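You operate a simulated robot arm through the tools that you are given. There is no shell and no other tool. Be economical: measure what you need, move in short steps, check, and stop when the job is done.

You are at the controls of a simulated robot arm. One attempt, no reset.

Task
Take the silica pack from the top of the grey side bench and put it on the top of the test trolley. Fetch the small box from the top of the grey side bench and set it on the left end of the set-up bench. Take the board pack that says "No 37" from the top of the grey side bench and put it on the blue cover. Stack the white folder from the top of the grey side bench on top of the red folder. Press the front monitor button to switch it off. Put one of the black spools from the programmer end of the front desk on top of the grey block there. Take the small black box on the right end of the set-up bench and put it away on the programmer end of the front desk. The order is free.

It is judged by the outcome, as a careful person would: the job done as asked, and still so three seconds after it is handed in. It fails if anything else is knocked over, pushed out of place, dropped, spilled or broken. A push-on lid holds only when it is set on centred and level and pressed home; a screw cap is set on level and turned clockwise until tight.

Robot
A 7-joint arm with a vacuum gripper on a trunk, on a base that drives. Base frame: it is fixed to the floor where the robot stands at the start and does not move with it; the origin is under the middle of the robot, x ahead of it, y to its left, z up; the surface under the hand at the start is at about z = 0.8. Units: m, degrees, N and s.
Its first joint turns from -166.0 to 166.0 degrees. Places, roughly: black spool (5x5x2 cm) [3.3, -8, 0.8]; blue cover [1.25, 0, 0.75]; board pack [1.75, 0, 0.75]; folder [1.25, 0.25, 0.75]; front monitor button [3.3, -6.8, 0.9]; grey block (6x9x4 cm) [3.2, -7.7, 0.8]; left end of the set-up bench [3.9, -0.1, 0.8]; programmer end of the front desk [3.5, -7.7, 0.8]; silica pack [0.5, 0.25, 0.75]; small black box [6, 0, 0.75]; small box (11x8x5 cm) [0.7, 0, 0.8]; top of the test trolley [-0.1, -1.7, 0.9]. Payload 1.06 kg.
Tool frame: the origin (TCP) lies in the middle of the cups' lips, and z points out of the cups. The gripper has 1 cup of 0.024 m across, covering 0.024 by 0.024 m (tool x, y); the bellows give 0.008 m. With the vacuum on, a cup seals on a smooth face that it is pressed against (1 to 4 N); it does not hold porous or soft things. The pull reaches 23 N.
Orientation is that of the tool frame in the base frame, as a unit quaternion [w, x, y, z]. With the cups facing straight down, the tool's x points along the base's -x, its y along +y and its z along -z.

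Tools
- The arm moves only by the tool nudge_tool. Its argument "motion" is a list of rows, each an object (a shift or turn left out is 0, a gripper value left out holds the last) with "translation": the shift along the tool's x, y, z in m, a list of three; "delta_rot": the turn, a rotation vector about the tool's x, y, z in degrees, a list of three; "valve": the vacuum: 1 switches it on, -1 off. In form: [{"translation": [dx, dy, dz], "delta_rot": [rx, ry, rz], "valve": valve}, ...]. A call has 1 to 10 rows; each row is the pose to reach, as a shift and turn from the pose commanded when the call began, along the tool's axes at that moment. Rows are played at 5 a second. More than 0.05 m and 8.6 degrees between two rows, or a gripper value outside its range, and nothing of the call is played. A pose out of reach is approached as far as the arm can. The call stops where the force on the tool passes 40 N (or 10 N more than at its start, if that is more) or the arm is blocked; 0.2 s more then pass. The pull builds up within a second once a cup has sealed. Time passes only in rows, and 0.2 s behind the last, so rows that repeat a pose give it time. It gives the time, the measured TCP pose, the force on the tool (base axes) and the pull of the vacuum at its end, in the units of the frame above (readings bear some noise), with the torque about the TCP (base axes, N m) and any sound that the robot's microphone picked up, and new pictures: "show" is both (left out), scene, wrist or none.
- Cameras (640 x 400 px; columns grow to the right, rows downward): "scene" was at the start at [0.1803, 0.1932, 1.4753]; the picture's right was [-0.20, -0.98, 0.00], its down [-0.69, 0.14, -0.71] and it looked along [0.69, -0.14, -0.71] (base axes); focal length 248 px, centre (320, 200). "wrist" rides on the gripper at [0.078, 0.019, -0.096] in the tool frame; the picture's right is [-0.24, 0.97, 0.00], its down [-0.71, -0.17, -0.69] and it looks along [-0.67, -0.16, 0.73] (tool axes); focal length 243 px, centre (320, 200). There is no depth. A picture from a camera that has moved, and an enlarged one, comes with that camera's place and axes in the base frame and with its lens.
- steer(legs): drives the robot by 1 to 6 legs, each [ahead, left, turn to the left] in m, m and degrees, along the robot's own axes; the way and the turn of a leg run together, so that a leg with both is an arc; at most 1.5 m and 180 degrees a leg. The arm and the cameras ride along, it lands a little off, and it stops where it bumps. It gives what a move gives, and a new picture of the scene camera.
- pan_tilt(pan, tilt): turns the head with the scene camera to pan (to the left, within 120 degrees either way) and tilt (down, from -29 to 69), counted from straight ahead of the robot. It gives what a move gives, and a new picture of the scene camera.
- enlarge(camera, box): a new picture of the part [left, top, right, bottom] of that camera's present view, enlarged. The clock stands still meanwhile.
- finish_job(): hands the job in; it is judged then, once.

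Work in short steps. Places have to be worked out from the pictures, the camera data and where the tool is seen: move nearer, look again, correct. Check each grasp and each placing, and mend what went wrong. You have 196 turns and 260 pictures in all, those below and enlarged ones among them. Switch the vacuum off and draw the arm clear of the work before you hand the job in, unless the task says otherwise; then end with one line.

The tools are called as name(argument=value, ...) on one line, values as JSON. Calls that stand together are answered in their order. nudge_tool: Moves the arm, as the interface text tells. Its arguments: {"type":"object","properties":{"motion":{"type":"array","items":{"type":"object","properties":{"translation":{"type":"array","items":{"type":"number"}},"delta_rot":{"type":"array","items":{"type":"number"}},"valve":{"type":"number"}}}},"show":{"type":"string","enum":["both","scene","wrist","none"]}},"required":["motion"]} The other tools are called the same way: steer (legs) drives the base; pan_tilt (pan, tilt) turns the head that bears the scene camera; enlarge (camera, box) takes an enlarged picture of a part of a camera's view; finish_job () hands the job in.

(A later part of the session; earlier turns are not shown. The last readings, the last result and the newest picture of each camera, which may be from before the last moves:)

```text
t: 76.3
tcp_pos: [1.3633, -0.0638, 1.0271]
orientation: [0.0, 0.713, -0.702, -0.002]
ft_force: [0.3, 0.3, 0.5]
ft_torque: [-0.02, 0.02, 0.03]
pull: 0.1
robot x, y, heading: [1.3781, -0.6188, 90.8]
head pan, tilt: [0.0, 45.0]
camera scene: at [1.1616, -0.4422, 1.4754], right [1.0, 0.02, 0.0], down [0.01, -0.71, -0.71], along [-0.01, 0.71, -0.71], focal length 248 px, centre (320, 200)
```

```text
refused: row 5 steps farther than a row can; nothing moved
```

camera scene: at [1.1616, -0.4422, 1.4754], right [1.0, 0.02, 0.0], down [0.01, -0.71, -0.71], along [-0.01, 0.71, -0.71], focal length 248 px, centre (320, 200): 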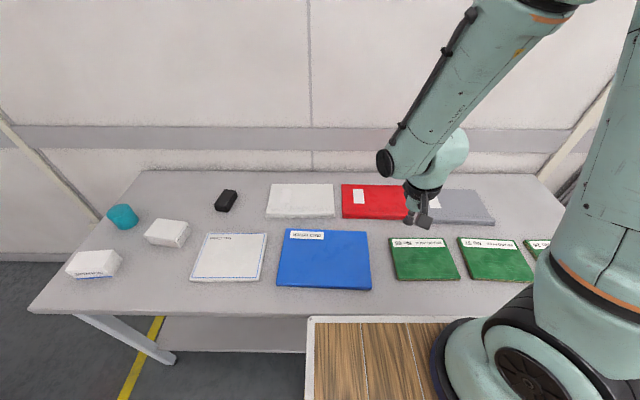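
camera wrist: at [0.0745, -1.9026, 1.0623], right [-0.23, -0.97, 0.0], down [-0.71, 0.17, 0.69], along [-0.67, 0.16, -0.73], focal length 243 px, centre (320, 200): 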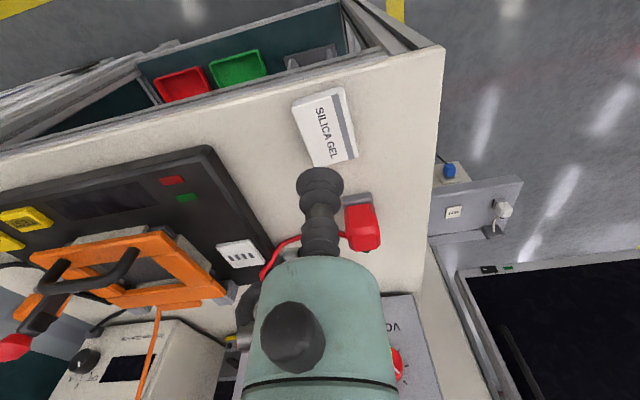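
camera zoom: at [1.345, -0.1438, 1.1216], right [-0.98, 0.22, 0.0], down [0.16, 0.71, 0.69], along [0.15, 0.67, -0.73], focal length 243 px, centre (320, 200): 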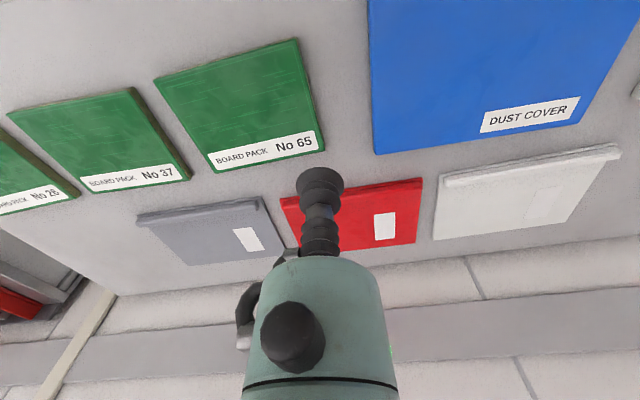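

nudge_tool(motion=[{"translation": [0, -0.045, 0]}, {"translation": [0, -0.09, 0]}, {"translation": [0, -0.135, 0]}, {"translation": [-0.01, -0.178, 0.01]}, {"translation": [-0.02, -0.218, 0.03]}, {"translation": [-0.03, -0.255, 0.055]}, {"translation": [-0.034, -0.29, 0.085]}, {"translation": [-0.034, -0.324, 0.11]}, {"translation": [-0.034, -0.324, 0.127]}, {"translation": [-0.034, -0.324, 0.127]}], show="wrist")

```text
t: 78.5
tcp_pos: [1.6846, -0.025, 0.9014]
orientation: [0.0, 0.712, -0.702, -0.002]
ft_force: [-0.4, 0.6, 0.6]
ft_torque: [-0.02, -0.01, -0.03]
pull: 0.1
robot x, y, heading: [1.3726, -0.6195, 91.0]
head pan, tilt: [0.0, 45.0]
camera wrist: at [1.6689, -0.1046, 0.9958], right [-0.98, 0.22, 0.0], down [0.16, 0.71, 0.69], along [0.15, 0.67, -0.73], focal length 243 px, centre (320, 200)
```

wrist: 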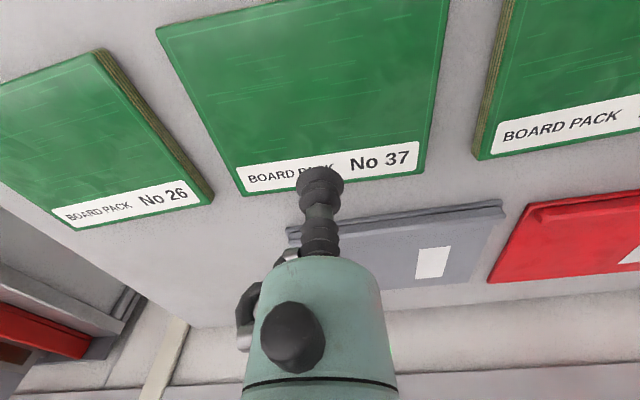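

Centred on No 37. Descending with vacuum on.

nudge_tool(motion=[{"translation": [-0.003, 0, 0.04], "valve": 1}, {"translation": [-0.003, 0, 0.07]}, {"translation": [-0.003, 0, 0.08]}, {"translation": [-0.003, 0, 0.083]}, {"translation": [-0.003, 0, 0.083]}], show="none")

nudge_tool(motion=[{"translation": [0, 0, 0.002]}, {"translation": [0, 0, 0.004]}, {"translation": [0, 0, 0.004]}], show="none")

```text
t: 79.7
tcp_pos: [1.6862, -0.0203, 0.8169]
orientation: [-0.001, 0.713, -0.702, -0.002]
ft_force: [1.5, 0.4, 0.2]
ft_torque: [-0.05, -0.02, -0.05]
pull: 22.9
robot x, y, heading: [1.3737, -0.625, 90.6]
head pan, tilt: [0.0, 45.0]
```

```text
t: 80.5
tcp_pos: [1.685, -0.0205, 0.8128]
orientation: [0.0, 0.713, -0.702, -0.002]
ft_force: [5.0, 3.6, 15.6]
ft_torque: [-0.06, -0.04, 0.01]
pull: 23.2
robot x, y, heading: [1.3735, -0.6203, 91.1]
head pan, tilt: [0.0, 45.0]
```

Sealed. Lifting and checking the hold.

nudge_tool(motion=[{"translation": [0, 0, -0.01]}, {"translation": [0, 0, -0.03]}, {"translation": [0, 0, -0.06]}, {"translation": [0, 0, -0.09]}, {"translation": [0, 0, -0.09]}])

```text
t: 81.7
tcp_pos: [1.6834, -0.0208, 0.9033]
orientation: [-0.001, 0.712, -0.702, -0.001]
ft_force: [0.2, 0.0, -6.9]
ft_torque: [0.02, 0.04, 0.0]
pull: 22.8
robot x, y, heading: [1.3726, -0.6185, 91.0]
head pan, tilt: [0.0, 45.0]
camera scene: at [1.1618, -0.442, 1.4754], right [1.0, 0.02, 0.0], down [0.01, -0.71, -0.71], along [-0.01, 0.71, -0.71], focal length 248 px, centre (320, 200)
camera wrist: at [1.6666, -0.1006, 0.9974], right [-0.98, 0.22, 0.0], down [0.16, 0.71, 0.69], along [0.15, 0.67, -0.73], focal length 243 px, centre (320, 200)
```

scene: 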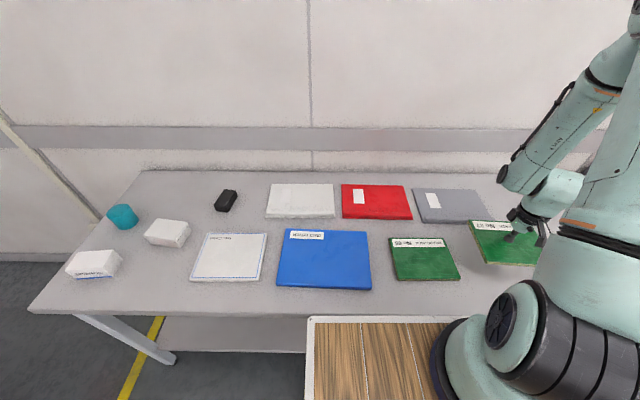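
wrist: 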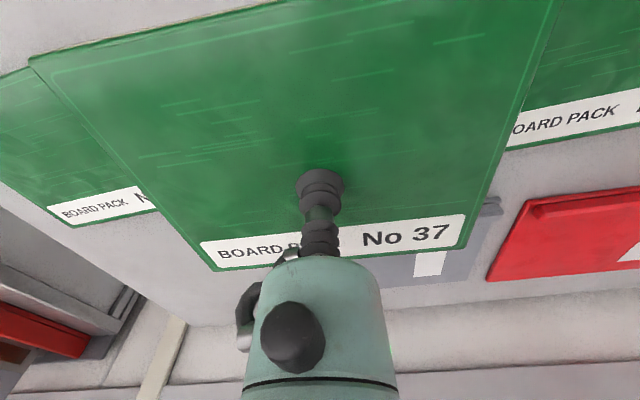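

Held (about 7 N). Carrying it over the blue cover, centre about (1.174, -0.025).

nudge_tool(motion=[{"translation": [0, 0.04, -0.02]}, {"translation": [0, 0.085, -0.03]}, {"translation": [0, 0.13, -0.03]}, {"translation": [0, 0.175, -0.03]}, {"translation": [0, 0.22, -0.03]}, {"translation": [0, 0.265, -0.03]}, {"translation": [0, 0.31, -0.03]}, {"translation": [0, 0.355, -0.03]}, {"translation": [0.0, 0.4, -0.03]}, {"translation": [0.0, 0.445, -0.03]}], show="none")

nudge_tool(motion=[{"translation": [0, 0.03, 0.0]}, {"translation": [0.003, 0.065, 0.0]}, {"translation": [0.003, 0.065, 0.03]}, {"translation": [0.003, 0.065, 0.05]}, {"translation": [0.003, 0.065, 0.05]}])

```text
t: 83.9
tcp_pos: [1.2409, -0.0274, 0.934]
orientation: [0.0, 0.712, -0.702, -0.002]
ft_force: [1.0, 0.9, -7.9]
ft_torque: [-0.04, 0.04, -0.03]
pull: 23.2
robot x, y, heading: [1.3759, -0.6208, 90.8]
head pan, tilt: [0.0, 45.0]
```

```text
t: 85.1
tcp_pos: [1.1749, -0.0324, 0.8827]
orientation: [0.0, 0.713, -0.702, -0.001]
ft_force: [0.1, -0.5, -6.7]
ft_torque: [-0.02, -0.01, 0.01]
pull: 23.0
robot x, y, heading: [1.3738, -0.6204, 90.8]
head pan, tilt: [0.0, 45.0]
camera scene: at [1.1615, -0.4421, 1.4753], right [1.0, 0.02, 0.0], down [0.01, -0.71, -0.71], along [-0.01, 0.71, -0.71], focal length 248 px, centre (320, 200)
camera wrist: at [1.1579, -0.1126, 0.9774], right [-0.98, 0.22, 0.0], down [0.16, 0.71, 0.69], along [0.15, 0.67, -0.73], focal length 243 px, centre (320, 200)
```

scene: 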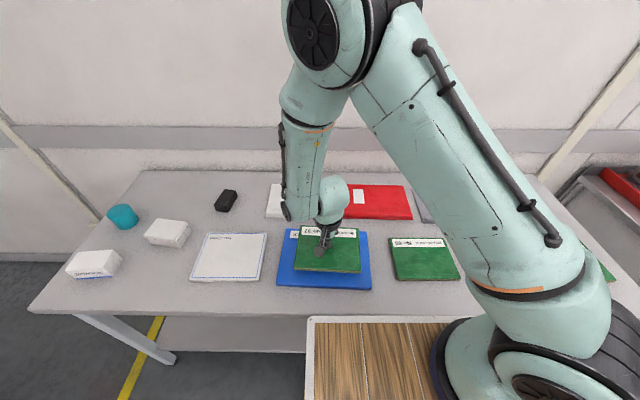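
wrist: 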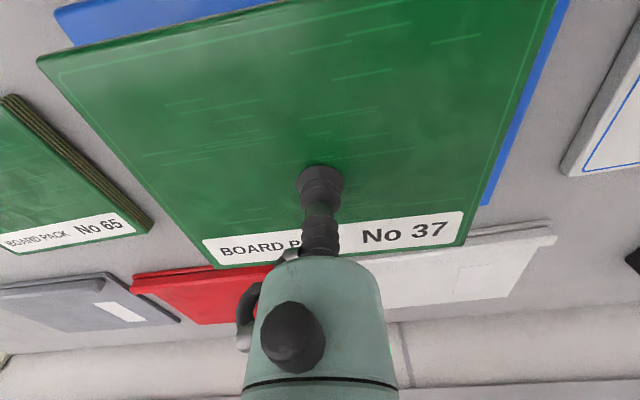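

nudge_tool(motion=[{"translation": [0, 0, 0.02]}, {"translation": [0, 0, 0.036]}, {"translation": [0, 0, 0.042]}, {"translation": [0, 0, 0.042]}], show="none")

nudge_tool(motion=[{"translation": [0, 0, 0.003]}, {"translation": [0, 0, 0.006]}, {"translation": [0, 0, 0.006]}], show="none")

nudge_tool(motion=[{"translation": [0, 0, 0.002]}, {"translation": [0, 0, 0.004]}, {"translation": [0, 0, 0.004]}], show="none")

```text
t: 86.1
tcp_pos: [1.175, -0.032, 0.841]
orientation: [-0.001, 0.712, -0.702, -0.002]
ft_force: [-0.5, 1.0, -7.8]
ft_torque: [0.03, 0.04, 0.01]
pull: 22.9
robot x, y, heading: [1.3748, -0.622, 90.7]
head pan, tilt: [0.0, 45.0]
```

```text
t: 86.9
tcp_pos: [1.1743, -0.0318, 0.8349]
orientation: [0.0, 0.712, -0.702, -0.002]
ft_force: [1.5, -2.1, 0.3]
ft_torque: [-0.06, -0.04, 0.04]
pull: 23.0
robot x, y, heading: [1.3731, -0.6191, 90.8]
head pan, tilt: [0.0, 45.0]
```

```text
t: 87.7
tcp_pos: [1.1757, -0.0311, 0.8317]
orientation: [-0.001, 0.713, -0.701, -0.002]
ft_force: [-2.8, 3.5, 10.1]
ft_torque: [-0.05, -0.02, -0.08]
pull: 23.2
robot x, y, heading: [1.3764, -0.6183, 90.7]
head pan, tilt: [0.0, 45.0]
```

Seated on the cover. Releasing and rising.

nudge_tool(motion=[{"translation": [0, 0, -0.001], "valve": -1}, {"translation": [0, 0, -0.001]}, {"translation": [0, 0, -0.001]}, {"translation": [0, 0, -0.015]}, {"translation": [0, 0, -0.05]}, {"translation": [0, 0, -0.09]}, {"translation": [0, -0.0, -0.13]}, {"translation": [0, -0.04, -0.15]}])

```text
t: 89.5
tcp_pos: [1.2117, -0.0333, 0.9808]
orientation: [0.0, 0.713, -0.701, -0.001]
ft_force: [-0.9, -0.1, -0.4]
ft_torque: [-0.03, 0.01, 0.01]
pull: 0.0
robot x, y, heading: [1.3763, -0.6198, 91.0]
head pan, tilt: [0.0, 45.0]
camera scene: at [1.161, -0.4422, 1.4753], right [1.0, 0.02, 0.0], down [0.01, -0.71, -0.71], along [-0.01, 0.71, -0.71], focal length 248 px, centre (320, 200)
camera wrist: at [1.1953, -0.1134, 1.075], right [-0.98, 0.22, 0.0], down [0.16, 0.71, 0.69], along [0.15, 0.67, -0.73], focal length 243 px, centre (320, 200)
```

scene: 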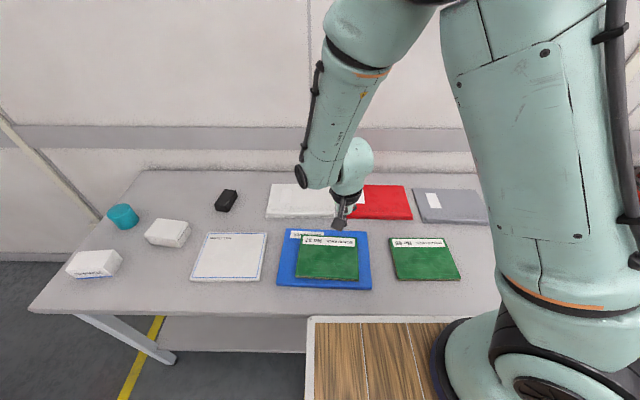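
wrist: 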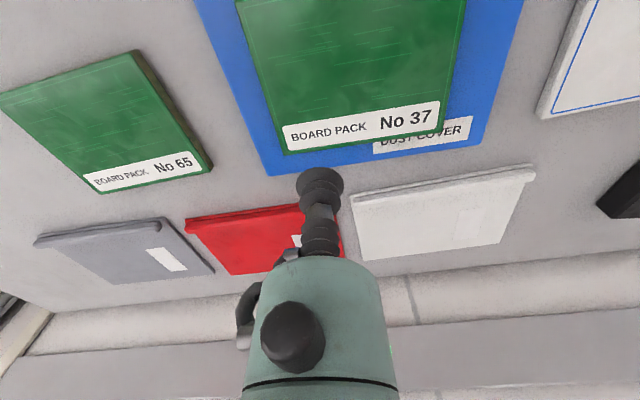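

Next the white folder at about (1.08, 0.22); red folder centre is about (1.357, 0.224).

nudge_tool(motion=[{"translation": [-0.035, 0.02, 0]}, {"translation": [-0.07, 0.04, 0]}, {"translation": [-0.105, 0.06, 0]}, {"translation": [-0.14, 0.08, 0]}, {"translation": [-0.175, 0.1, 0.005]}, {"translation": [-0.21, 0.118, 0.02]}, {"translation": [-0.245, 0.132, 0.045]}, {"translation": [-0.25, 0.132, 0.08]}, {"translation": [-0.25, 0.132, 0.11]}, {"translation": [-0.25, 0.132, 0.11]}])

```text
t: 91.7
tcp_pos: [1.08, 0.2157, 0.8703]
orientation: [-0.001, 0.713, -0.701, -0.002]
ft_force: [-0.1, 0.1, -0.4]
ft_torque: [0.02, 0.01, 0.01]
pull: 0.1
robot x, y, heading: [1.3722, -0.6202, 91.0]
head pan, tilt: [0.0, 45.0]
camera scene: at [1.1616, -0.4423, 1.4754], right [1.0, 0.02, 0.0], down [0.01, -0.71, -0.71], along [-0.01, 0.71, -0.71], focal length 248 px, centre (320, 200)
camera wrist: at [1.0627, 0.1363, 0.965], right [-0.98, 0.22, 0.0], down [0.16, 0.71, 0.69], along [0.15, 0.67, -0.73], focal length 243 px, centre (320, 200)
```

scene: 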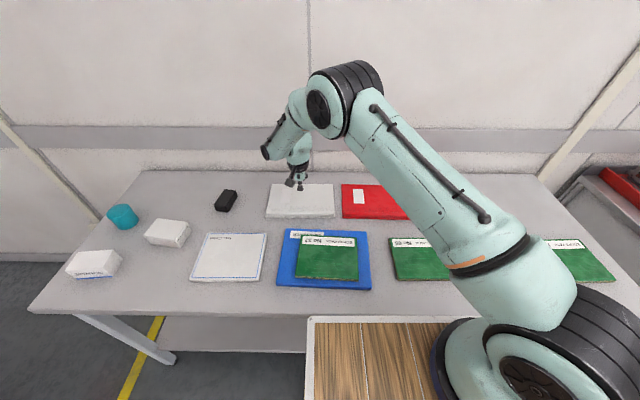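
wrist: 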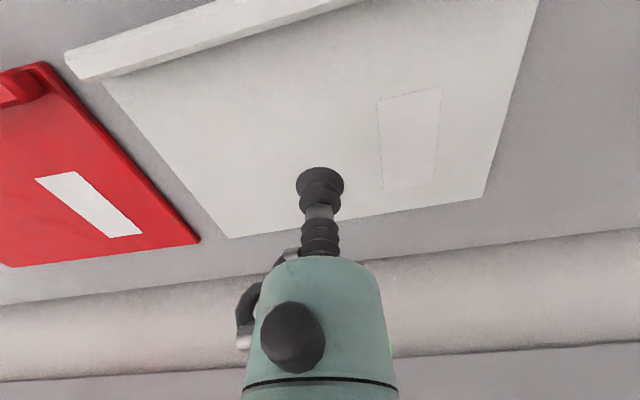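

nudge_tool(motion=[{"translation": [0, 0, 0.03], "valve": 1}, {"translation": [0, 0, 0.045]}, {"translation": [0, 0, 0.052]}, {"translation": [0, 0, 0.052]}], show="none")

nudge_tool(motion=[{"translation": [0, 0, 0.002]}, {"translation": [0, 0, 0.004]}, {"translation": [0, 0, 0.004]}, {"translation": [0, 0, 0.004]}], show="none")

```text
t: 92.7
tcp_pos: [1.0803, 0.2166, 0.818]
orientation: [0.0, 0.712, -0.702, -0.002]
ft_force: [0.0, 0.4, -0.2]
ft_torque: [0.01, 0.02, 0.02]
pull: 0.0
robot x, y, heading: [1.3732, -0.6248, 91.1]
head pan, tilt: [0.0, 45.0]
```

```text
t: 93.7
tcp_pos: [1.0809, 0.2155, 0.8163]
orientation: [-0.001, 0.713, -0.701, -0.002]
ft_force: [-0.5, 0.0, 0.0]
ft_torque: [0.01, -0.01, -0.02]
pull: 0.1
robot x, y, heading: [1.3706, -0.619, 90.9]
head pan, tilt: [0.0, 45.0]
```

nudge_tool(motion=[{"translation": [0, 0, 0.002]}, {"translation": [0, 0, 0.004]}, {"translation": [0, 0, 0.004]}, {"translation": [0, 0, 0.004]}], show="none")

nudge_tool(motion=[{"translation": [0, 0, 0.001]}, {"translation": [0, 0, 0.002]}, {"translation": [0, 0, 0.002]}, {"translation": [0, 0, 0.002]}], show="wrist")

```text
t: 94.7
tcp_pos: [1.0798, 0.2167, 0.8122]
orientation: [-0.001, 0.712, -0.702, -0.002]
ft_force: [-0.1, -1.1, 0.3]
ft_torque: [0.01, -0.02, -0.01]
pull: 0.0
robot x, y, heading: [1.3723, -0.6168, 90.8]
head pan, tilt: [0.0, 45.0]
```

```text
t: 95.7
tcp_pos: [1.0793, 0.2163, 0.8091]
orientation: [-0.001, 0.713, -0.701, -0.002]
ft_force: [-0.3, -0.4, -0.2]
ft_torque: [0.0, 0.0, 0.02]
pull: 22.7
robot x, y, heading: [1.374, -0.6163, 90.9]
head pan, tilt: [0.0, 45.0]
camera wrist: at [1.0623, 0.1363, 0.9043], right [-0.98, 0.22, 0.0], down [0.16, 0.71, 0.69], along [0.15, 0.67, -0.73], focal length 243 px, centre (320, 200)
```

wrist: 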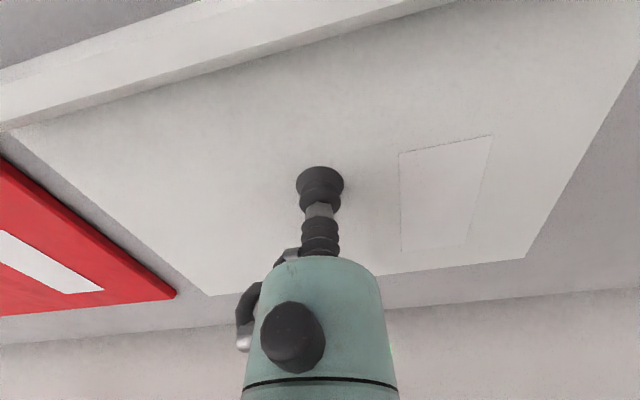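

Sealed. Lifting and carrying over the red folder.

nudge_tool(motion=[{"translation": [0, 0, -0.02]}, {"translation": [0, 0, -0.05]}, {"translation": [0, 0, -0.08]}, {"translation": [-0.005, -0.04, -0.09]}, {"translation": [-0.01, -0.085, -0.09]}, {"translation": [-0.015, -0.13, -0.09]}, {"translation": [-0.018, -0.175, -0.09]}, {"translation": [-0.018, -0.22, -0.09]}, {"translation": [-0.018, -0.26, -0.09]}, {"translation": [-0.018, -0.277, -0.09]}])

```text
t: 97.9
tcp_pos: [1.3548, 0.2371, 0.9006]
orientation: [-0.001, 0.714, -0.701, -0.002]
ft_force: [0.4, 0.0, -1.6]
ft_torque: [0.01, -0.01, 0.01]
pull: 22.9
robot x, y, heading: [1.3754, -0.6194, 91.1]
head pan, tilt: [0.0, 45.0]
camera scene: at [1.1614, -0.4423, 1.4753], right [1.0, 0.02, 0.0], down [0.01, -0.71, -0.71], along [-0.01, 0.71, -0.71], focal length 248 px, centre (320, 200)
camera wrist: at [1.3383, 0.158, 0.995], right [-0.98, 0.22, 0.0], down [0.16, 0.71, 0.69], along [0.15, 0.67, -0.73], focal length 243 px, centre (320, 200)
```

scene: 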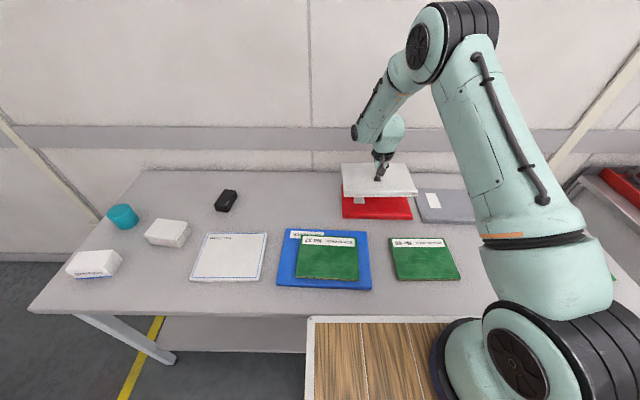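
wrist: 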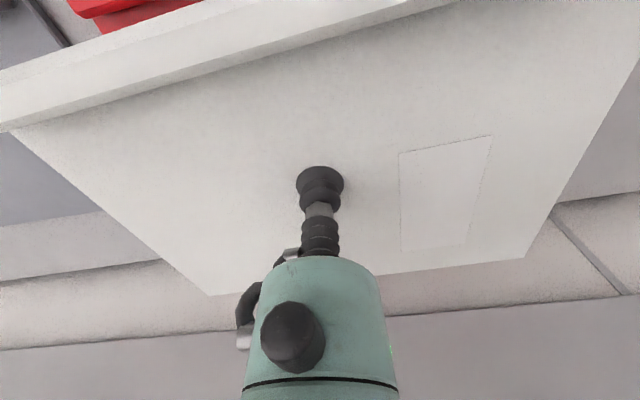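

nudge_tool(motion=[{"translation": [0, 0, 0.03]}, {"translation": [0, 0, 0.05]}, {"translation": [0, 0, 0.06]}, {"translation": [0, 0, 0.06]}], show="none")

nudge_tool(motion=[{"translation": [0, 0, 0.004]}, {"translation": [0, 0, 0.008]}, {"translation": [0, 0, 0.008]}], show="none")

nudge_tool(motion=[{"translation": [0, 0, 0.003]}, {"translation": [0, 0, 0.006]}, {"translation": [0, 0, 0.006]}], show="none")

```text
t: 98.9
tcp_pos: [1.355, 0.2388, 0.8401]
orientation: [-0.001, 0.712, -0.702, -0.002]
ft_force: [-0.1, 0.3, -0.6]
ft_torque: [0.03, 0.0, -0.01]
pull: 22.9
robot x, y, heading: [1.371, -0.6209, 90.9]
head pan, tilt: [0.0, 45.0]
```

```text
t: 99.7
tcp_pos: [1.3571, 0.2394, 0.8314]
orientation: [0.0, 0.712, -0.702, -0.002]
ft_force: [-0.6, -0.4, -1.6]
ft_torque: [0.0, -0.03, 0.02]
pull: 22.7
robot x, y, heading: [1.3782, -0.6194, 90.7]
head pan, tilt: [0.0, 45.0]
```

```text
t: 100.5
tcp_pos: [1.3555, 0.2394, 0.8255]
orientation: [-0.001, 0.713, -0.701, -0.003]
ft_force: [0.2, 0.1, -1.3]
ft_torque: [-0.02, -0.03, -0.01]
pull: 22.7
robot x, y, heading: [1.3712, -0.6202, 90.7]
head pan, tilt: [0.0, 45.0]
```

nudge_tool(motion=[{"translation": [0, 0, 0.002]}, {"translation": [0, 0, 0.004]}, {"translation": [0, 0, 0.004]}], show="none")

nudge_tool(motion=[{"translation": [0, 0, 0.002]}, {"translation": [0, 0, 0.003]}, {"translation": [0, 0, 0.003]}], show="none")

```text
t: 101.3
tcp_pos: [1.3567, 0.2378, 0.8206]
orientation: [-0.001, 0.712, -0.702, -0.002]
ft_force: [-0.1, -1.0, -1.7]
ft_torque: [0.02, 0.02, 0.02]
pull: 22.9
robot x, y, heading: [1.3723, -0.6158, 91.0]
head pan, tilt: [0.0, 45.0]
```

```text
t: 102.1
tcp_pos: [1.3569, 0.239, 0.8191]
orientation: [-0.001, 0.713, -0.701, -0.002]
ft_force: [-0.4, 0.0, -0.9]
ft_torque: [0.0, 0.03, 0.0]
pull: 23.5
robot x, y, heading: [1.3733, -0.622, 91.0]
head pan, tilt: [0.0, 45.0]
```

nudge_tool(motion=[{"translation": [0, 0, 0.002]}, {"translation": [0, 0, 0.003]}, {"translation": [0, 0, 0.003]}], show="none")

nudge_tool(motion=[{"translation": [0, 0, 0.0]}], show="both")

```text
t: 102.9
tcp_pos: [1.3557, 0.2391, 0.8156]
orientation: [-0.001, 0.712, -0.702, -0.002]
ft_force: [0.0, -1.3, 4.9]
ft_torque: [-0.04, 0.01, -0.03]
pull: 22.4
robot x, y, heading: [1.3752, -0.6204, 91.0]
head pan, tilt: [0.0, 45.0]
```

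```text
t: 103.3
tcp_pos: [1.3561, 0.2392, 0.8159]
orientation: [-0.001, 0.713, -0.702, -0.001]
ft_force: [-1.5, 0.2, 2.4]
ft_torque: [-0.04, -0.03, 0.01]
pull: 23.1
robot x, y, heading: [1.3752, -0.623, 91.0]
head pan, tilt: [0.0, 45.0]
camera scene: at [1.1616, -0.4424, 1.4754], right [1.0, 0.02, 0.0], down [0.01, -0.71, -0.71], along [-0.01, 0.71, -0.71], focal length 248 px, centre (320, 200)
camera wrist: at [1.3394, 0.1591, 0.9106], right [-0.98, 0.22, 0.0], down [0.16, 0.71, 0.69], along [0.15, 0.67, -0.73], focal length 243 px, centre (320, 200)
```

scene: 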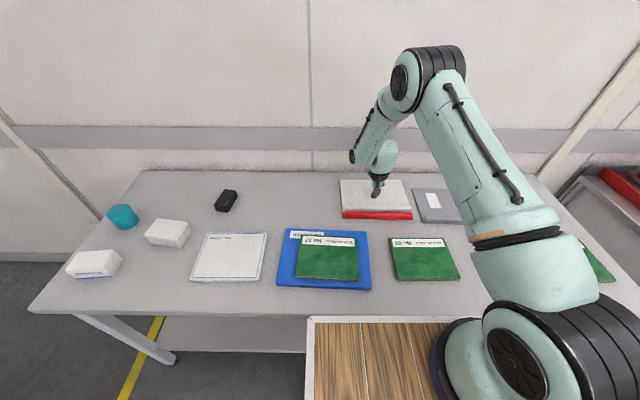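
wrist: 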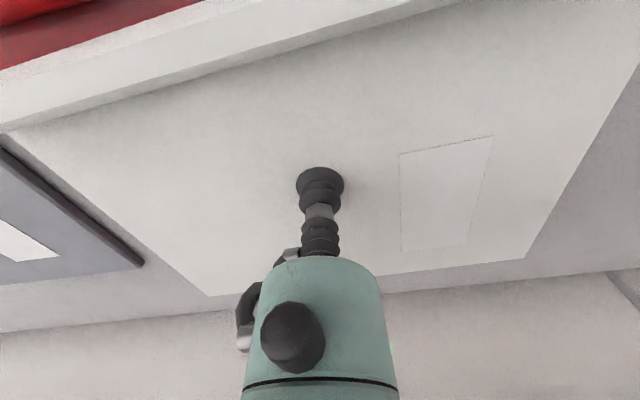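

Resting flat behind the red spine. Release and rise.

nudge_tool(motion=[{"translation": [0, 0, 0.0], "valve": -1}, {"translation": [0, 0, 0]}, {"translation": [0, 0, 0]}, {"translation": [0, 0, -0.015]}, {"translation": [0, 0, -0.05]}, {"translation": [0, 0, -0.1]}, {"translation": [0, -0.0, -0.15]}, {"translation": [0.04, 0.0, -0.17]}, {"translation": [0.08, 0.0, -0.18]}])

enlarge(camera="scene", box=[40, 160, 280, 310])

```text
t: 105.3
tcp_pos: [1.3588, 0.1596, 0.9966]
orientation: [-0.001, 0.713, -0.702, -0.001]
ft_force: [0.6, 0.0, 0.1]
ft_torque: [-0.03, -0.04, -0.06]
pull: 0.0
robot x, y, heading: [1.3729, -0.6211, 90.7]
head pan, tilt: [0.0, 45.0]
camera scene: at [1.1616, -0.4417, 1.4753], right [1.0, 0.02, 0.0], down [0.01, -0.71, -0.71], along [-0.01, 0.71, -0.71], focal length 248 px, centre (320, 200)
camera wrist: at [1.3417, 0.0798, 1.0917], right [-0.98, 0.22, 0.0], down [0.16, 0.71, 0.69], along [0.15, 0.67, -0.73], focal length 243 px, centre (320, 200)
```

scene: 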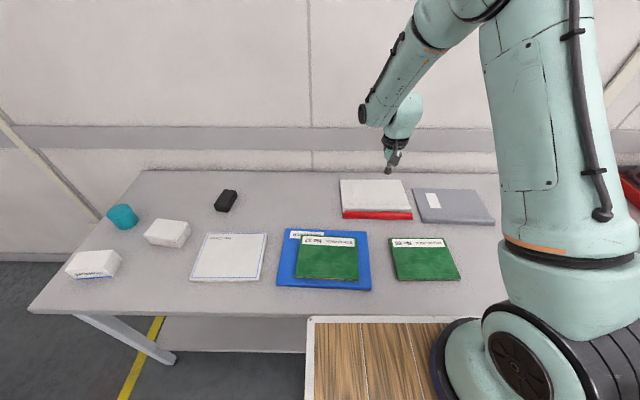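
wrist: 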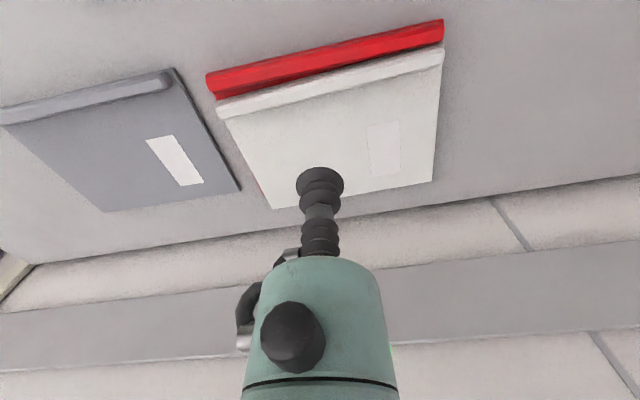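

```text
2.67 times, centred on (160, 235) of scene
camera zoom: at [1.1616, -0.4417, 1.4753], right [1.0, 0.02, 0.0], down [0.01, -0.71, -0.71], along [-0.01, 0.71, -0.71], focal length 660 px, centre (747, 107)
```

zoom: 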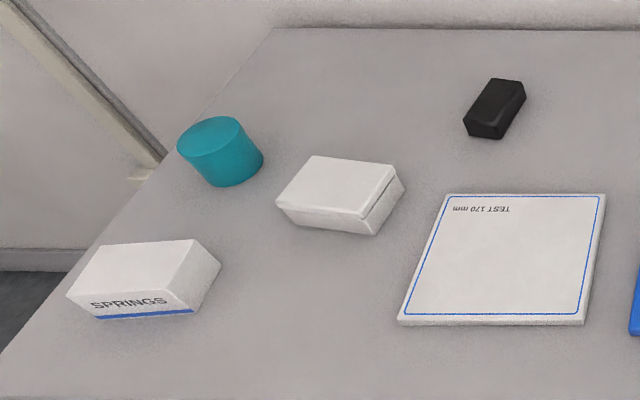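

Folder is stacked. Now sidestep left to the small box.

steer(legs=[[0, 0.65, -0.9]])

nudge_tool(motion=[{"translation": [0.045, 0, 0]}, {"translation": [0.09, 0, 0]}, {"translation": [0.135, 0, 0]}, {"translation": [0.18, 0, 0.0]}, {"translation": [0.2, 0, 0.0]}, {"translation": [0.2, 0, 0.0]}])

```text
t: 108.9
tcp_pos: [0.7152, 0.1532, 0.998]
orientation: [-0.001, 0.709, -0.705, -0.002]
ft_force: [0.1, -0.7, -0.5]
ft_torque: [0.0, 0.04, 0.01]
pull: 0.1
robot x, y, heading: [0.725, -0.6274, 90.1]
head pan, tilt: [0.0, 45.0]
camera scene: at [0.5118, -0.447, 1.4754], right [1.0, 0.01, 0.0], down [0.0, -0.71, -0.71], along [0.0, 0.71, -0.71], focal length 248 px, centre (320, 200)
```

scene: 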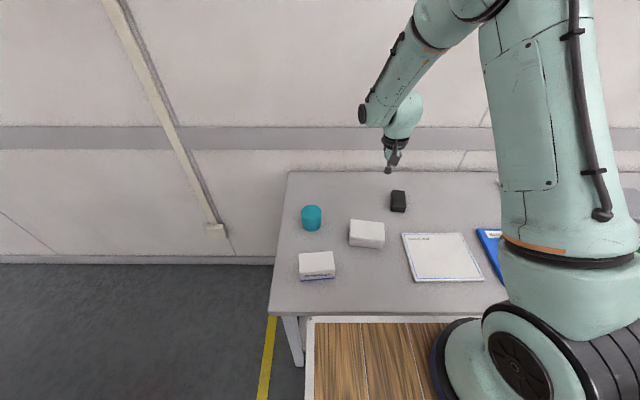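

```text
t: 110.3
tcp_pos: [0.7158, -0.0446, 0.996]
orientation: [-0.001, 0.709, -0.705, -0.001]
ft_force: [-0.4, -0.2, 0.1]
ft_torque: [0.0, -0.01, -0.02]
pull: 0.2
robot x, y, heading: [0.724, -0.6259, 90.2]
head pan, tilt: [0.0, 45.0]
camera scene: at [0.5118, -0.4469, 1.4754], right [1.0, 0.01, 0.0], down [0.0, -0.71, -0.71], along [0.0, 0.71, -0.71], focal length 248 px, centre (320, 200)
camera wrist: at [0.6983, -0.1258, 1.0908], right [-0.97, 0.23, 0.0], down [0.17, 0.71, 0.69], along [0.16, 0.67, -0.73], focal length 243 px, centre (320, 200)
```

scene: 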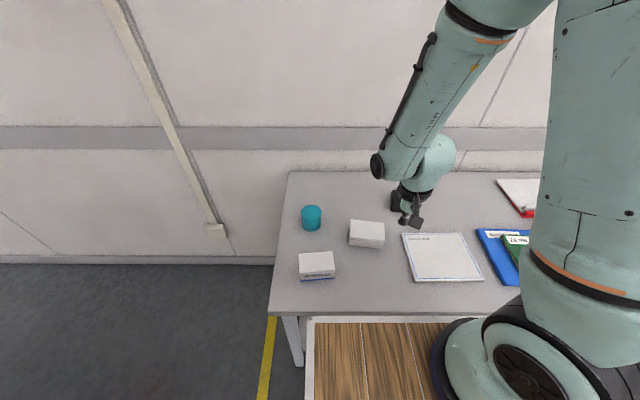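
wrist: 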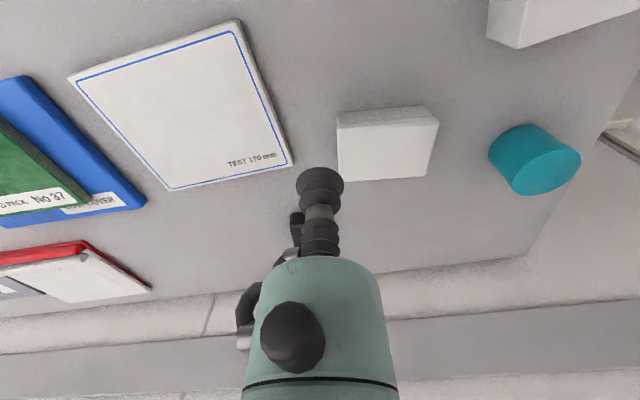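

enlarge(camera="scene", box=[280, 190, 440, 290])

nudge_tool(motion=[{"translation": [-0.025, 0.015, 0.01]}, {"translation": [-0.05, 0.03, 0.03]}, {"translation": [-0.07, 0.045, 0.06]}, {"translation": [-0.084, 0.056, 0.08]}, {"translation": [-0.084, 0.056, 0.095]}, {"translation": [-0.084, 0.056, 0.095]}], show="wrist")

```text
4.00 times, centred on (360, 240) of scene
camera zoom: at [0.5118, -0.4469, 1.4754], right [1.0, 0.01, 0.0], down [0.0, -0.71, -0.71], along [0.0, 0.71, -0.71], focal length 990 px, centre (160, 40)
```

zoom: 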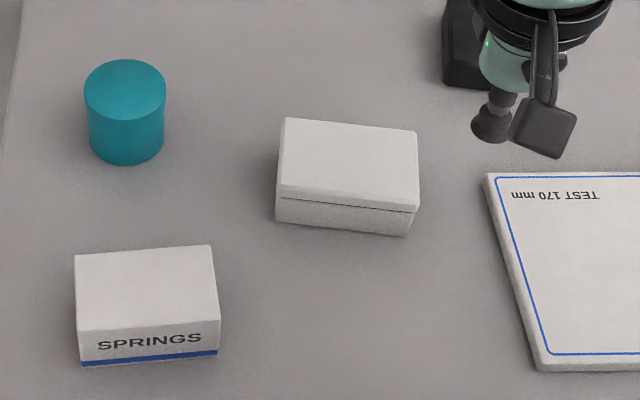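

```text
t: 111.7
tcp_pos: [0.6555, 0.0368, 0.9014]
orientation: [-0.001, 0.709, -0.705, -0.002]
ft_force: [0.5, 1.3, 0.1]
ft_torque: [-0.01, -0.03, -0.04]
pull: 0.0
robot x, y, heading: [0.7202, -0.6254, 90.4]
head pan, tilt: [0.0, 45.0]
camera wrist: at [0.6396, -0.0431, 0.9963], right [-0.97, 0.23, 0.0], down [0.17, 0.71, 0.69], along [0.16, 0.67, -0.73], focal length 243 px, centre (320, 200)
```

wrist: 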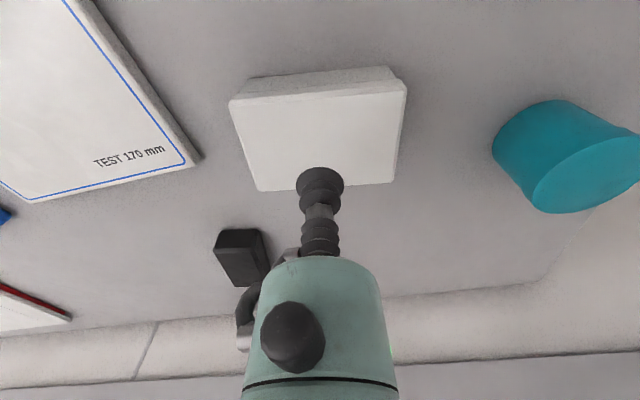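

Centred. Pressing onto the lid and testing with a small lift.

nudge_tool(motion=[{"translation": [-0.007, 0, 0.02], "valve": 1}, {"translation": [-0.007, 0, 0.035]}, {"translation": [-0.007, 0, 0.042]}, {"translation": [-0.007, 0, 0.042]}], show="none")

nudge_tool(motion=[{"translation": [0, 0, 0.003]}, {"translation": [0, 0, 0.005]}, {"translation": [0, 0, 0.005]}], show="none")

```text
t: 112.7
tcp_pos: [0.6575, 0.0446, 0.8599]
orientation: [-0.001, 0.709, -0.705, -0.002]
ft_force: [0.7, 0.0, -0.5]
ft_torque: [-0.01, 0.0, 0.02]
pull: 0.1
robot x, y, heading: [0.7231, -0.6274, 90.5]
head pan, tilt: [0.0, 45.0]
```

```text
t: 113.5
tcp_pos: [0.6587, 0.0441, 0.8534]
orientation: [-0.001, 0.709, -0.705, -0.002]
ft_force: [-0.4, 0.5, -0.2]
ft_torque: [0.03, -0.01, 0.02]
pull: 0.1
robot x, y, heading: [0.7209, -0.6238, 90.5]
head pan, tilt: [0.0, 45.0]
```

nudge_tool(motion=[{"translation": [0, 0, 0.003]}, {"translation": [0, 0, 0.004]}, {"translation": [0, 0, 0.004]}, {"translation": [0, 0, 0.004]}], show="none")

nudge_tool(motion=[{"translation": [0, 0, 0.002]}, {"translation": [0, 0, 0.003]}, {"translation": [0, 0, 0.003]}, {"translation": [0, 0, 0.003]}], show="none")

```text
t: 114.5
tcp_pos: [0.6591, 0.0449, 0.8509]
orientation: [-0.001, 0.709, -0.706, -0.002]
ft_force: [-0.3, -0.3, -0.4]
ft_torque: [-0.01, 0.01, -0.01]
pull: 22.7
robot x, y, heading: [0.7189, -0.6258, 90.3]
head pan, tilt: [0.0, 45.0]
```

```text
t: 115.5
tcp_pos: [0.6595, 0.0444, 0.8484]
orientation: [0.0, 0.709, -0.706, -0.001]
ft_force: [-2.0, 1.0, 6.5]
ft_torque: [-0.06, 0.04, 0.03]
pull: 23.0
robot x, y, heading: [0.7201, -0.6266, 90.3]
head pan, tilt: [0.0, 45.0]
```

nudge_tool(motion=[{"translation": [0, 0, -0.003]}, {"translation": [0, 0, -0.008]}, {"translation": [0, 0, -0.013]}, {"translation": [0, 0, -0.018]}, {"translation": [0, 0, -0.018]}])

enlarge(camera="scene", box=[300, 190, 460, 290])

```text
t: 116.7
tcp_pos: [0.6597, 0.0429, 0.8659]
orientation: [-0.001, 0.709, -0.706, -0.002]
ft_force: [0.7, 0.3, -2.0]
ft_torque: [0.02, 0.0, 0.0]
pull: 23.0
robot x, y, heading: [0.7184, -0.6268, 90.1]
head pan, tilt: [0.0, 45.0]
camera scene: at [0.5118, -0.447, 1.4754], right [1.0, 0.01, 0.0], down [0.0, -0.71, -0.71], along [0.0, 0.71, -0.71], focal length 248 px, centre (320, 200)
camera wrist: at [0.6417, -0.0361, 0.9604], right [-0.97, 0.23, 0.0], down [0.17, 0.71, 0.69], along [0.16, 0.67, -0.73], focal length 243 px, centre (320, 200)
```

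scene: 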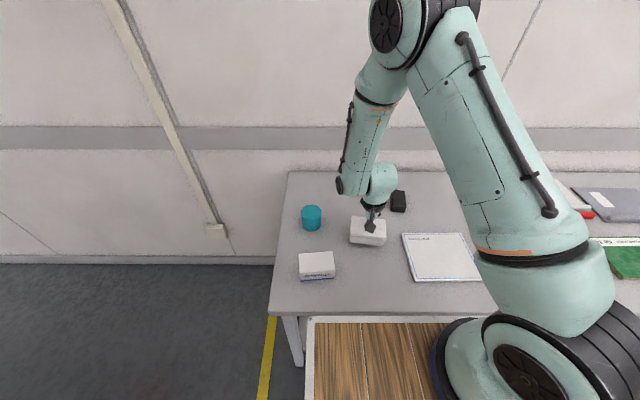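
wrist: 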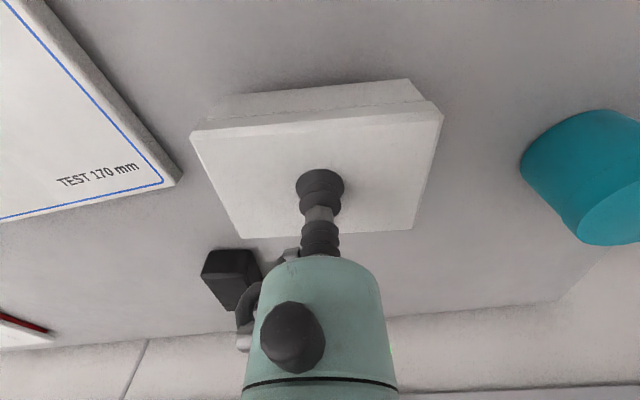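

```text
4.00 times, centred on (380, 240) of scene
camera zoom: at [0.5118, -0.447, 1.4754], right [1.0, 0.01, 0.0], down [0.0, -0.71, -0.71], along [0.0, 0.71, -0.71], focal length 990 px, centre (80, 40)
```

zoom: 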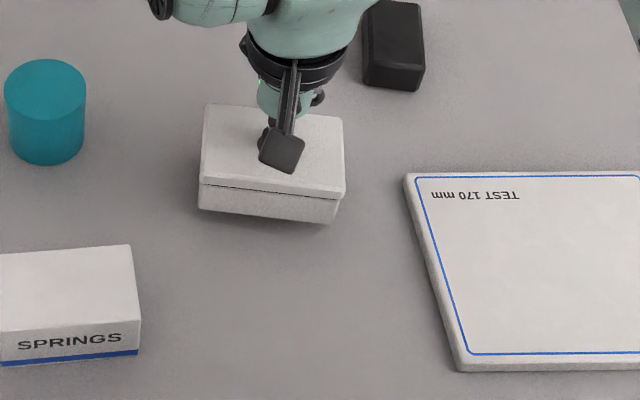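

The whole box appears to rise with its lid. Lifting further and checking.

nudge_tool(motion=[{"translation": [0, 0, -0.03]}, {"translation": [0, 0, -0.06]}, {"translation": [0, 0, -0.1]}, {"translation": [0.03, 0, -0.13]}, {"translation": [0.06, 0, -0.16]}, {"translation": [0.06, 0, -0.16]}], show="none")

enlarge(camera="scene", box=[280, 150, 460, 262])

```text
t: 118.1
tcp_pos: [0.6607, -0.0169, 1.0252]
orientation: [0.0, 0.709, -0.706, -0.001]
ft_force: [0.2, -0.2, -0.5]
ft_torque: [-0.03, 0.02, 0.02]
pull: 23.3
robot x, y, heading: [0.7218, -0.6244, 90.5]
head pan, tilt: [0.0, 45.0]
```

```text
3.56 times, centred on (370, 206) of scene
camera zoom: at [0.5118, -0.4468, 1.4753], right [1.0, 0.01, 0.0], down [0.0, -0.71, -0.71], along [0.0, 0.71, -0.71], focal length 880 px, centre (142, 179)
```

zoom: 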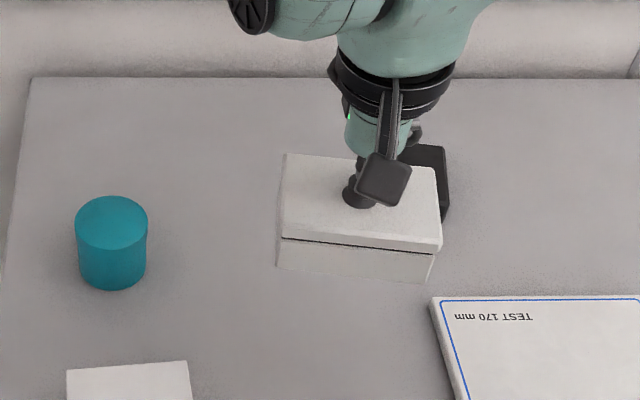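

Whole box held. Backing out and strafing along the aisle toward the set-up bench.

steer(legs=[[-0.45, 0, 0], [0, -1.4, 0]])

pan_tilt(pan=-50, tilt=25)

```text
t: 127.5
tcp_pos: [2.0769, -0.4501, 1.0264]
orientation: [-0.001, 0.712, -0.703, -0.002]
ft_force: [0.5, 0.0, -1.5]
ft_torque: [0.02, -0.02, 0.01]
pull: 23.1
robot x, y, heading: [2.1425, -1.0606, 90.6]
head pan, tilt: [0.0, 45.0]
camera scene: at [1.9303, -0.882, 1.4754], right [1.0, 0.01, 0.0], down [0.01, -0.71, -0.71], along [-0.01, 0.71, -0.71], focal length 248 px, centre (320, 200)
```

scene: 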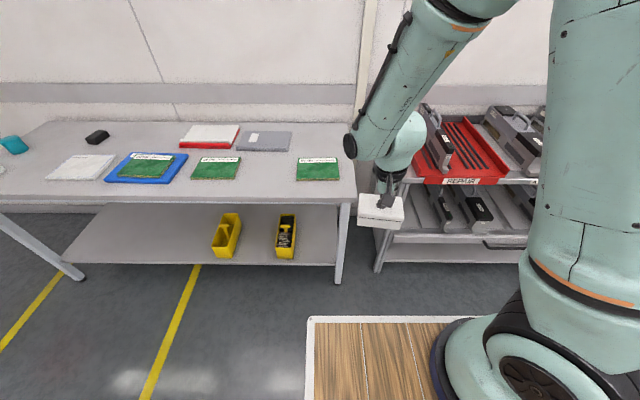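

```text
t: 128.7
tcp_pos: [2.0759, -0.4513, 1.0263]
orientation: [-0.001, 0.712, -0.702, -0.001]
ft_force: [0.2, -0.3, -1.3]
ft_torque: [0.0, -0.02, 0.05]
pull: 22.4
robot x, y, heading: [2.1386, -1.0626, 90.7]
head pan, tilt: [-50.0, 25.0]
camera scene: at [2.0011, -0.9031, 1.5059], right [0.65, -0.76, 0.0], down [-0.32, -0.28, -0.91], along [0.69, 0.59, -0.42], focal length 248 px, centre (320, 200)
```

scene: 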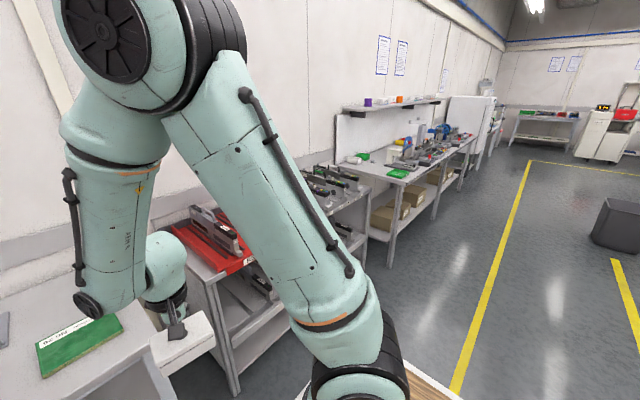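

steer(legs=[[0, -1.5, 0]])

pan_tilt(pan=0, tilt=40)

```text
t: 136.1
tcp_pos: [3.5842, -0.4472, 1.0262]
orientation: [0.001, -0.704, 0.711, 0.002]
ft_force: [0.5, -0.8, -0.7]
ft_torque: [-0.02, 0.01, 0.0]
pull: 23.1
robot x, y, heading: [3.6358, -1.0612, 89.5]
head pan, tilt: [-50.0, 25.0]
camera scene: at [3.498, -0.8981, 1.5059], right [0.63, -0.77, 0.0], down [-0.33, -0.27, -0.91], along [0.7, 0.57, -0.42], focal length 248 px, centre (320, 200)
```

scene: 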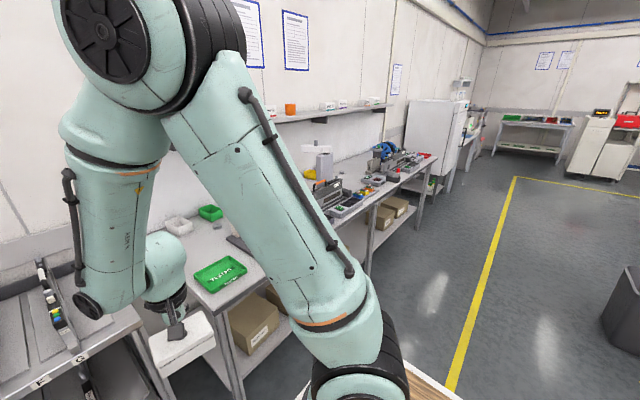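

```text
t: 137.3
tcp_pos: [3.584, -0.4473, 1.0266]
orientation: [0.0, -0.704, 0.711, 0.002]
ft_force: [-0.1, -0.4, -1.0]
ft_torque: [0.01, 0.01, 0.01]
pull: 22.2
robot x, y, heading: [3.6298, -1.0586, 89.4]
head pan, tilt: [0.0, 40.0]
camera scene: at [3.4278, -0.8715, 1.4826], right [1.0, -0.01, 0.0], down [-0.01, -0.64, -0.77], along [0.01, 0.77, -0.64], focal length 248 px, centre (320, 200)
```

scene: 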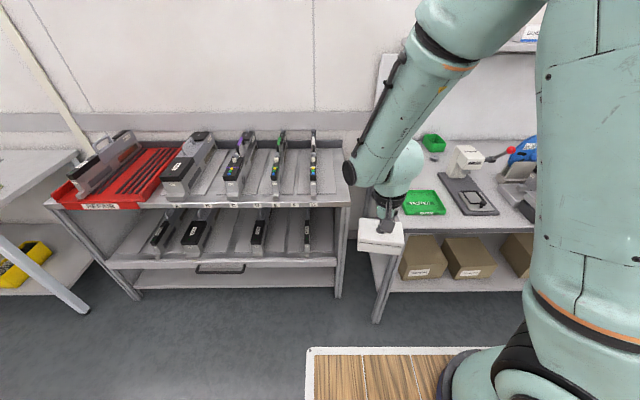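

steer(legs=[[0, -0.4, 0.6]])

enlarge(camera="wrist", box=[0, 0, 640, 400])

```text
t: 139.8
tcp_pos: [3.9758, -0.4504, 1.0264]
orientation: [0.001, -0.707, 0.707, 0.001]
ft_force: [-0.4, 0.0, -0.9]
ft_torque: [0.0, -0.01, -0.03]
pull: 22.4
robot x, y, heading: [4.0303, -1.0633, 90.0]
head pan, tilt: [0.0, 40.0]
camera scene: at [3.8233, -0.8759, 1.4826], right [1.0, 0.0, 0.0], down [0.0, -0.64, -0.77], along [0.0, 0.77, -0.64], focal length 248 px, centre (320, 200)
```

scene: 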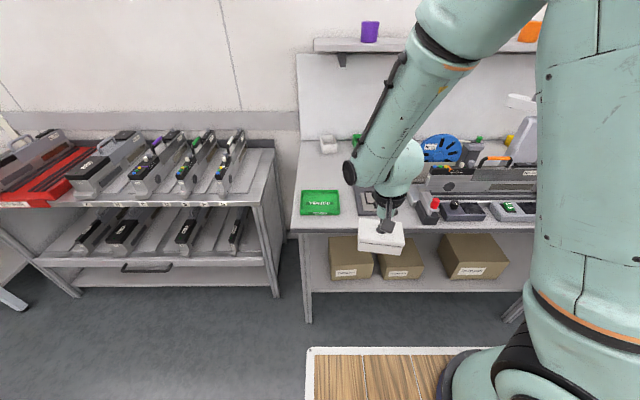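

```text
1.00 times, centred on (320, 200) of wrist (not enlarged: the box is as wide or as high as the picture)
camera zoom: at [3.958, -0.5305, 1.1212], right [-0.97, 0.24, 0.0], down [0.17, 0.71, 0.69], along [0.16, 0.67, -0.73], focal length 243 px, centre (320, 200)
```

zoom: 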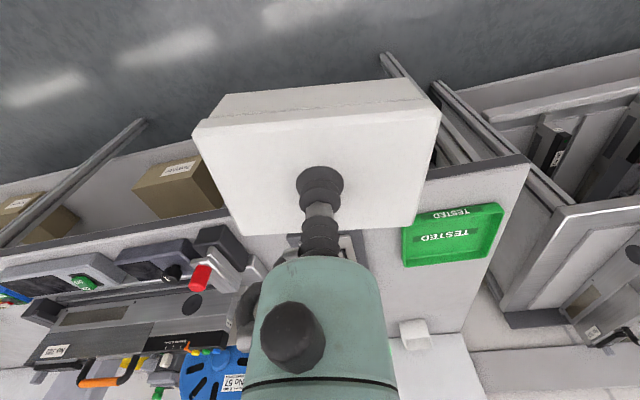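

Free area lies behind the TESTED tray, about (3.87, 0.13). I raise the box and shift left before driving up.

nudge_tool(motion=[{"translation": [0, 0.03, -0.03]}, {"translation": [0, 0.06, -0.06]}, {"translation": [0, 0.095, -0.08]}, {"translation": [0, 0.13, -0.09]}, {"translation": [0, 0.13, -0.09]}], show="none")

steer(legs=[[0.42, 0, 0]])

enlarge(camera="wrist", box=[0, 0, 640, 400])

```text
t: 140.9
tcp_pos: [3.8489, -0.4502, 1.1167]
orientation: [0.001, -0.706, 0.708, 0.001]
ft_force: [-0.4, -0.1, -1.1]
ft_torque: [0.0, 0.01, 0.0]
pull: 22.6
robot x, y, heading: [4.0324, -1.065, 90.2]
head pan, tilt: [0.0, 40.0]
```

```text
t: 143.6
tcp_pos: [3.8529, -0.0256, 1.1154]
orientation: [0.001, -0.705, 0.71, 0.001]
ft_force: [-0.3, 0.4, -1.5]
ft_torque: [0.0, 0.02, -0.03]
pull: 22.5
robot x, y, heading: [4.0359, -0.6362, 89.6]
head pan, tilt: [0.0, 40.0]
camera scene: at [3.8262, -0.4507, 1.4826], right [1.0, -0.01, 0.0], down [0.0, -0.64, -0.77], along [0.01, 0.77, -0.64], focal length 248 px, centre (320, 200)
```

scene: 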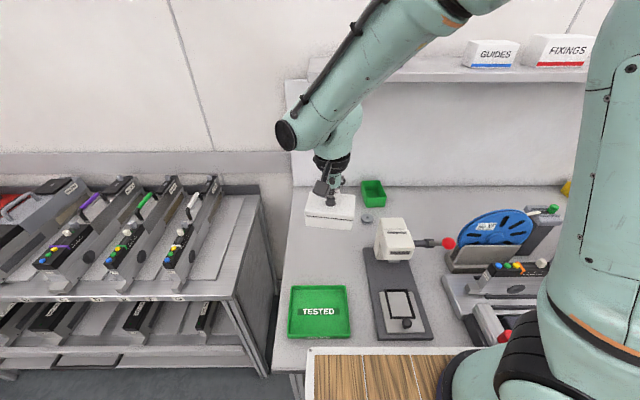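

```text
1.00 times, centred on (320, 200) of wrist (not enlarged: the box is as wide or as high as the picture)
camera zoom: at [3.8339, -0.1052, 1.2112], right [-0.97, 0.24, 0.0], down [0.18, 0.7, 0.69], along [0.16, 0.67, -0.73], focal length 243 px, centre (320, 200)
```

zoom: 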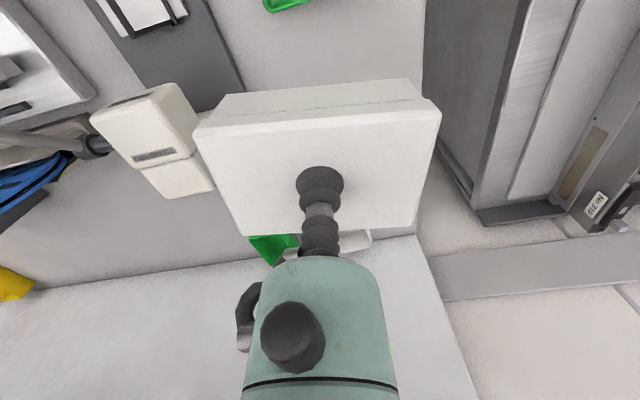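

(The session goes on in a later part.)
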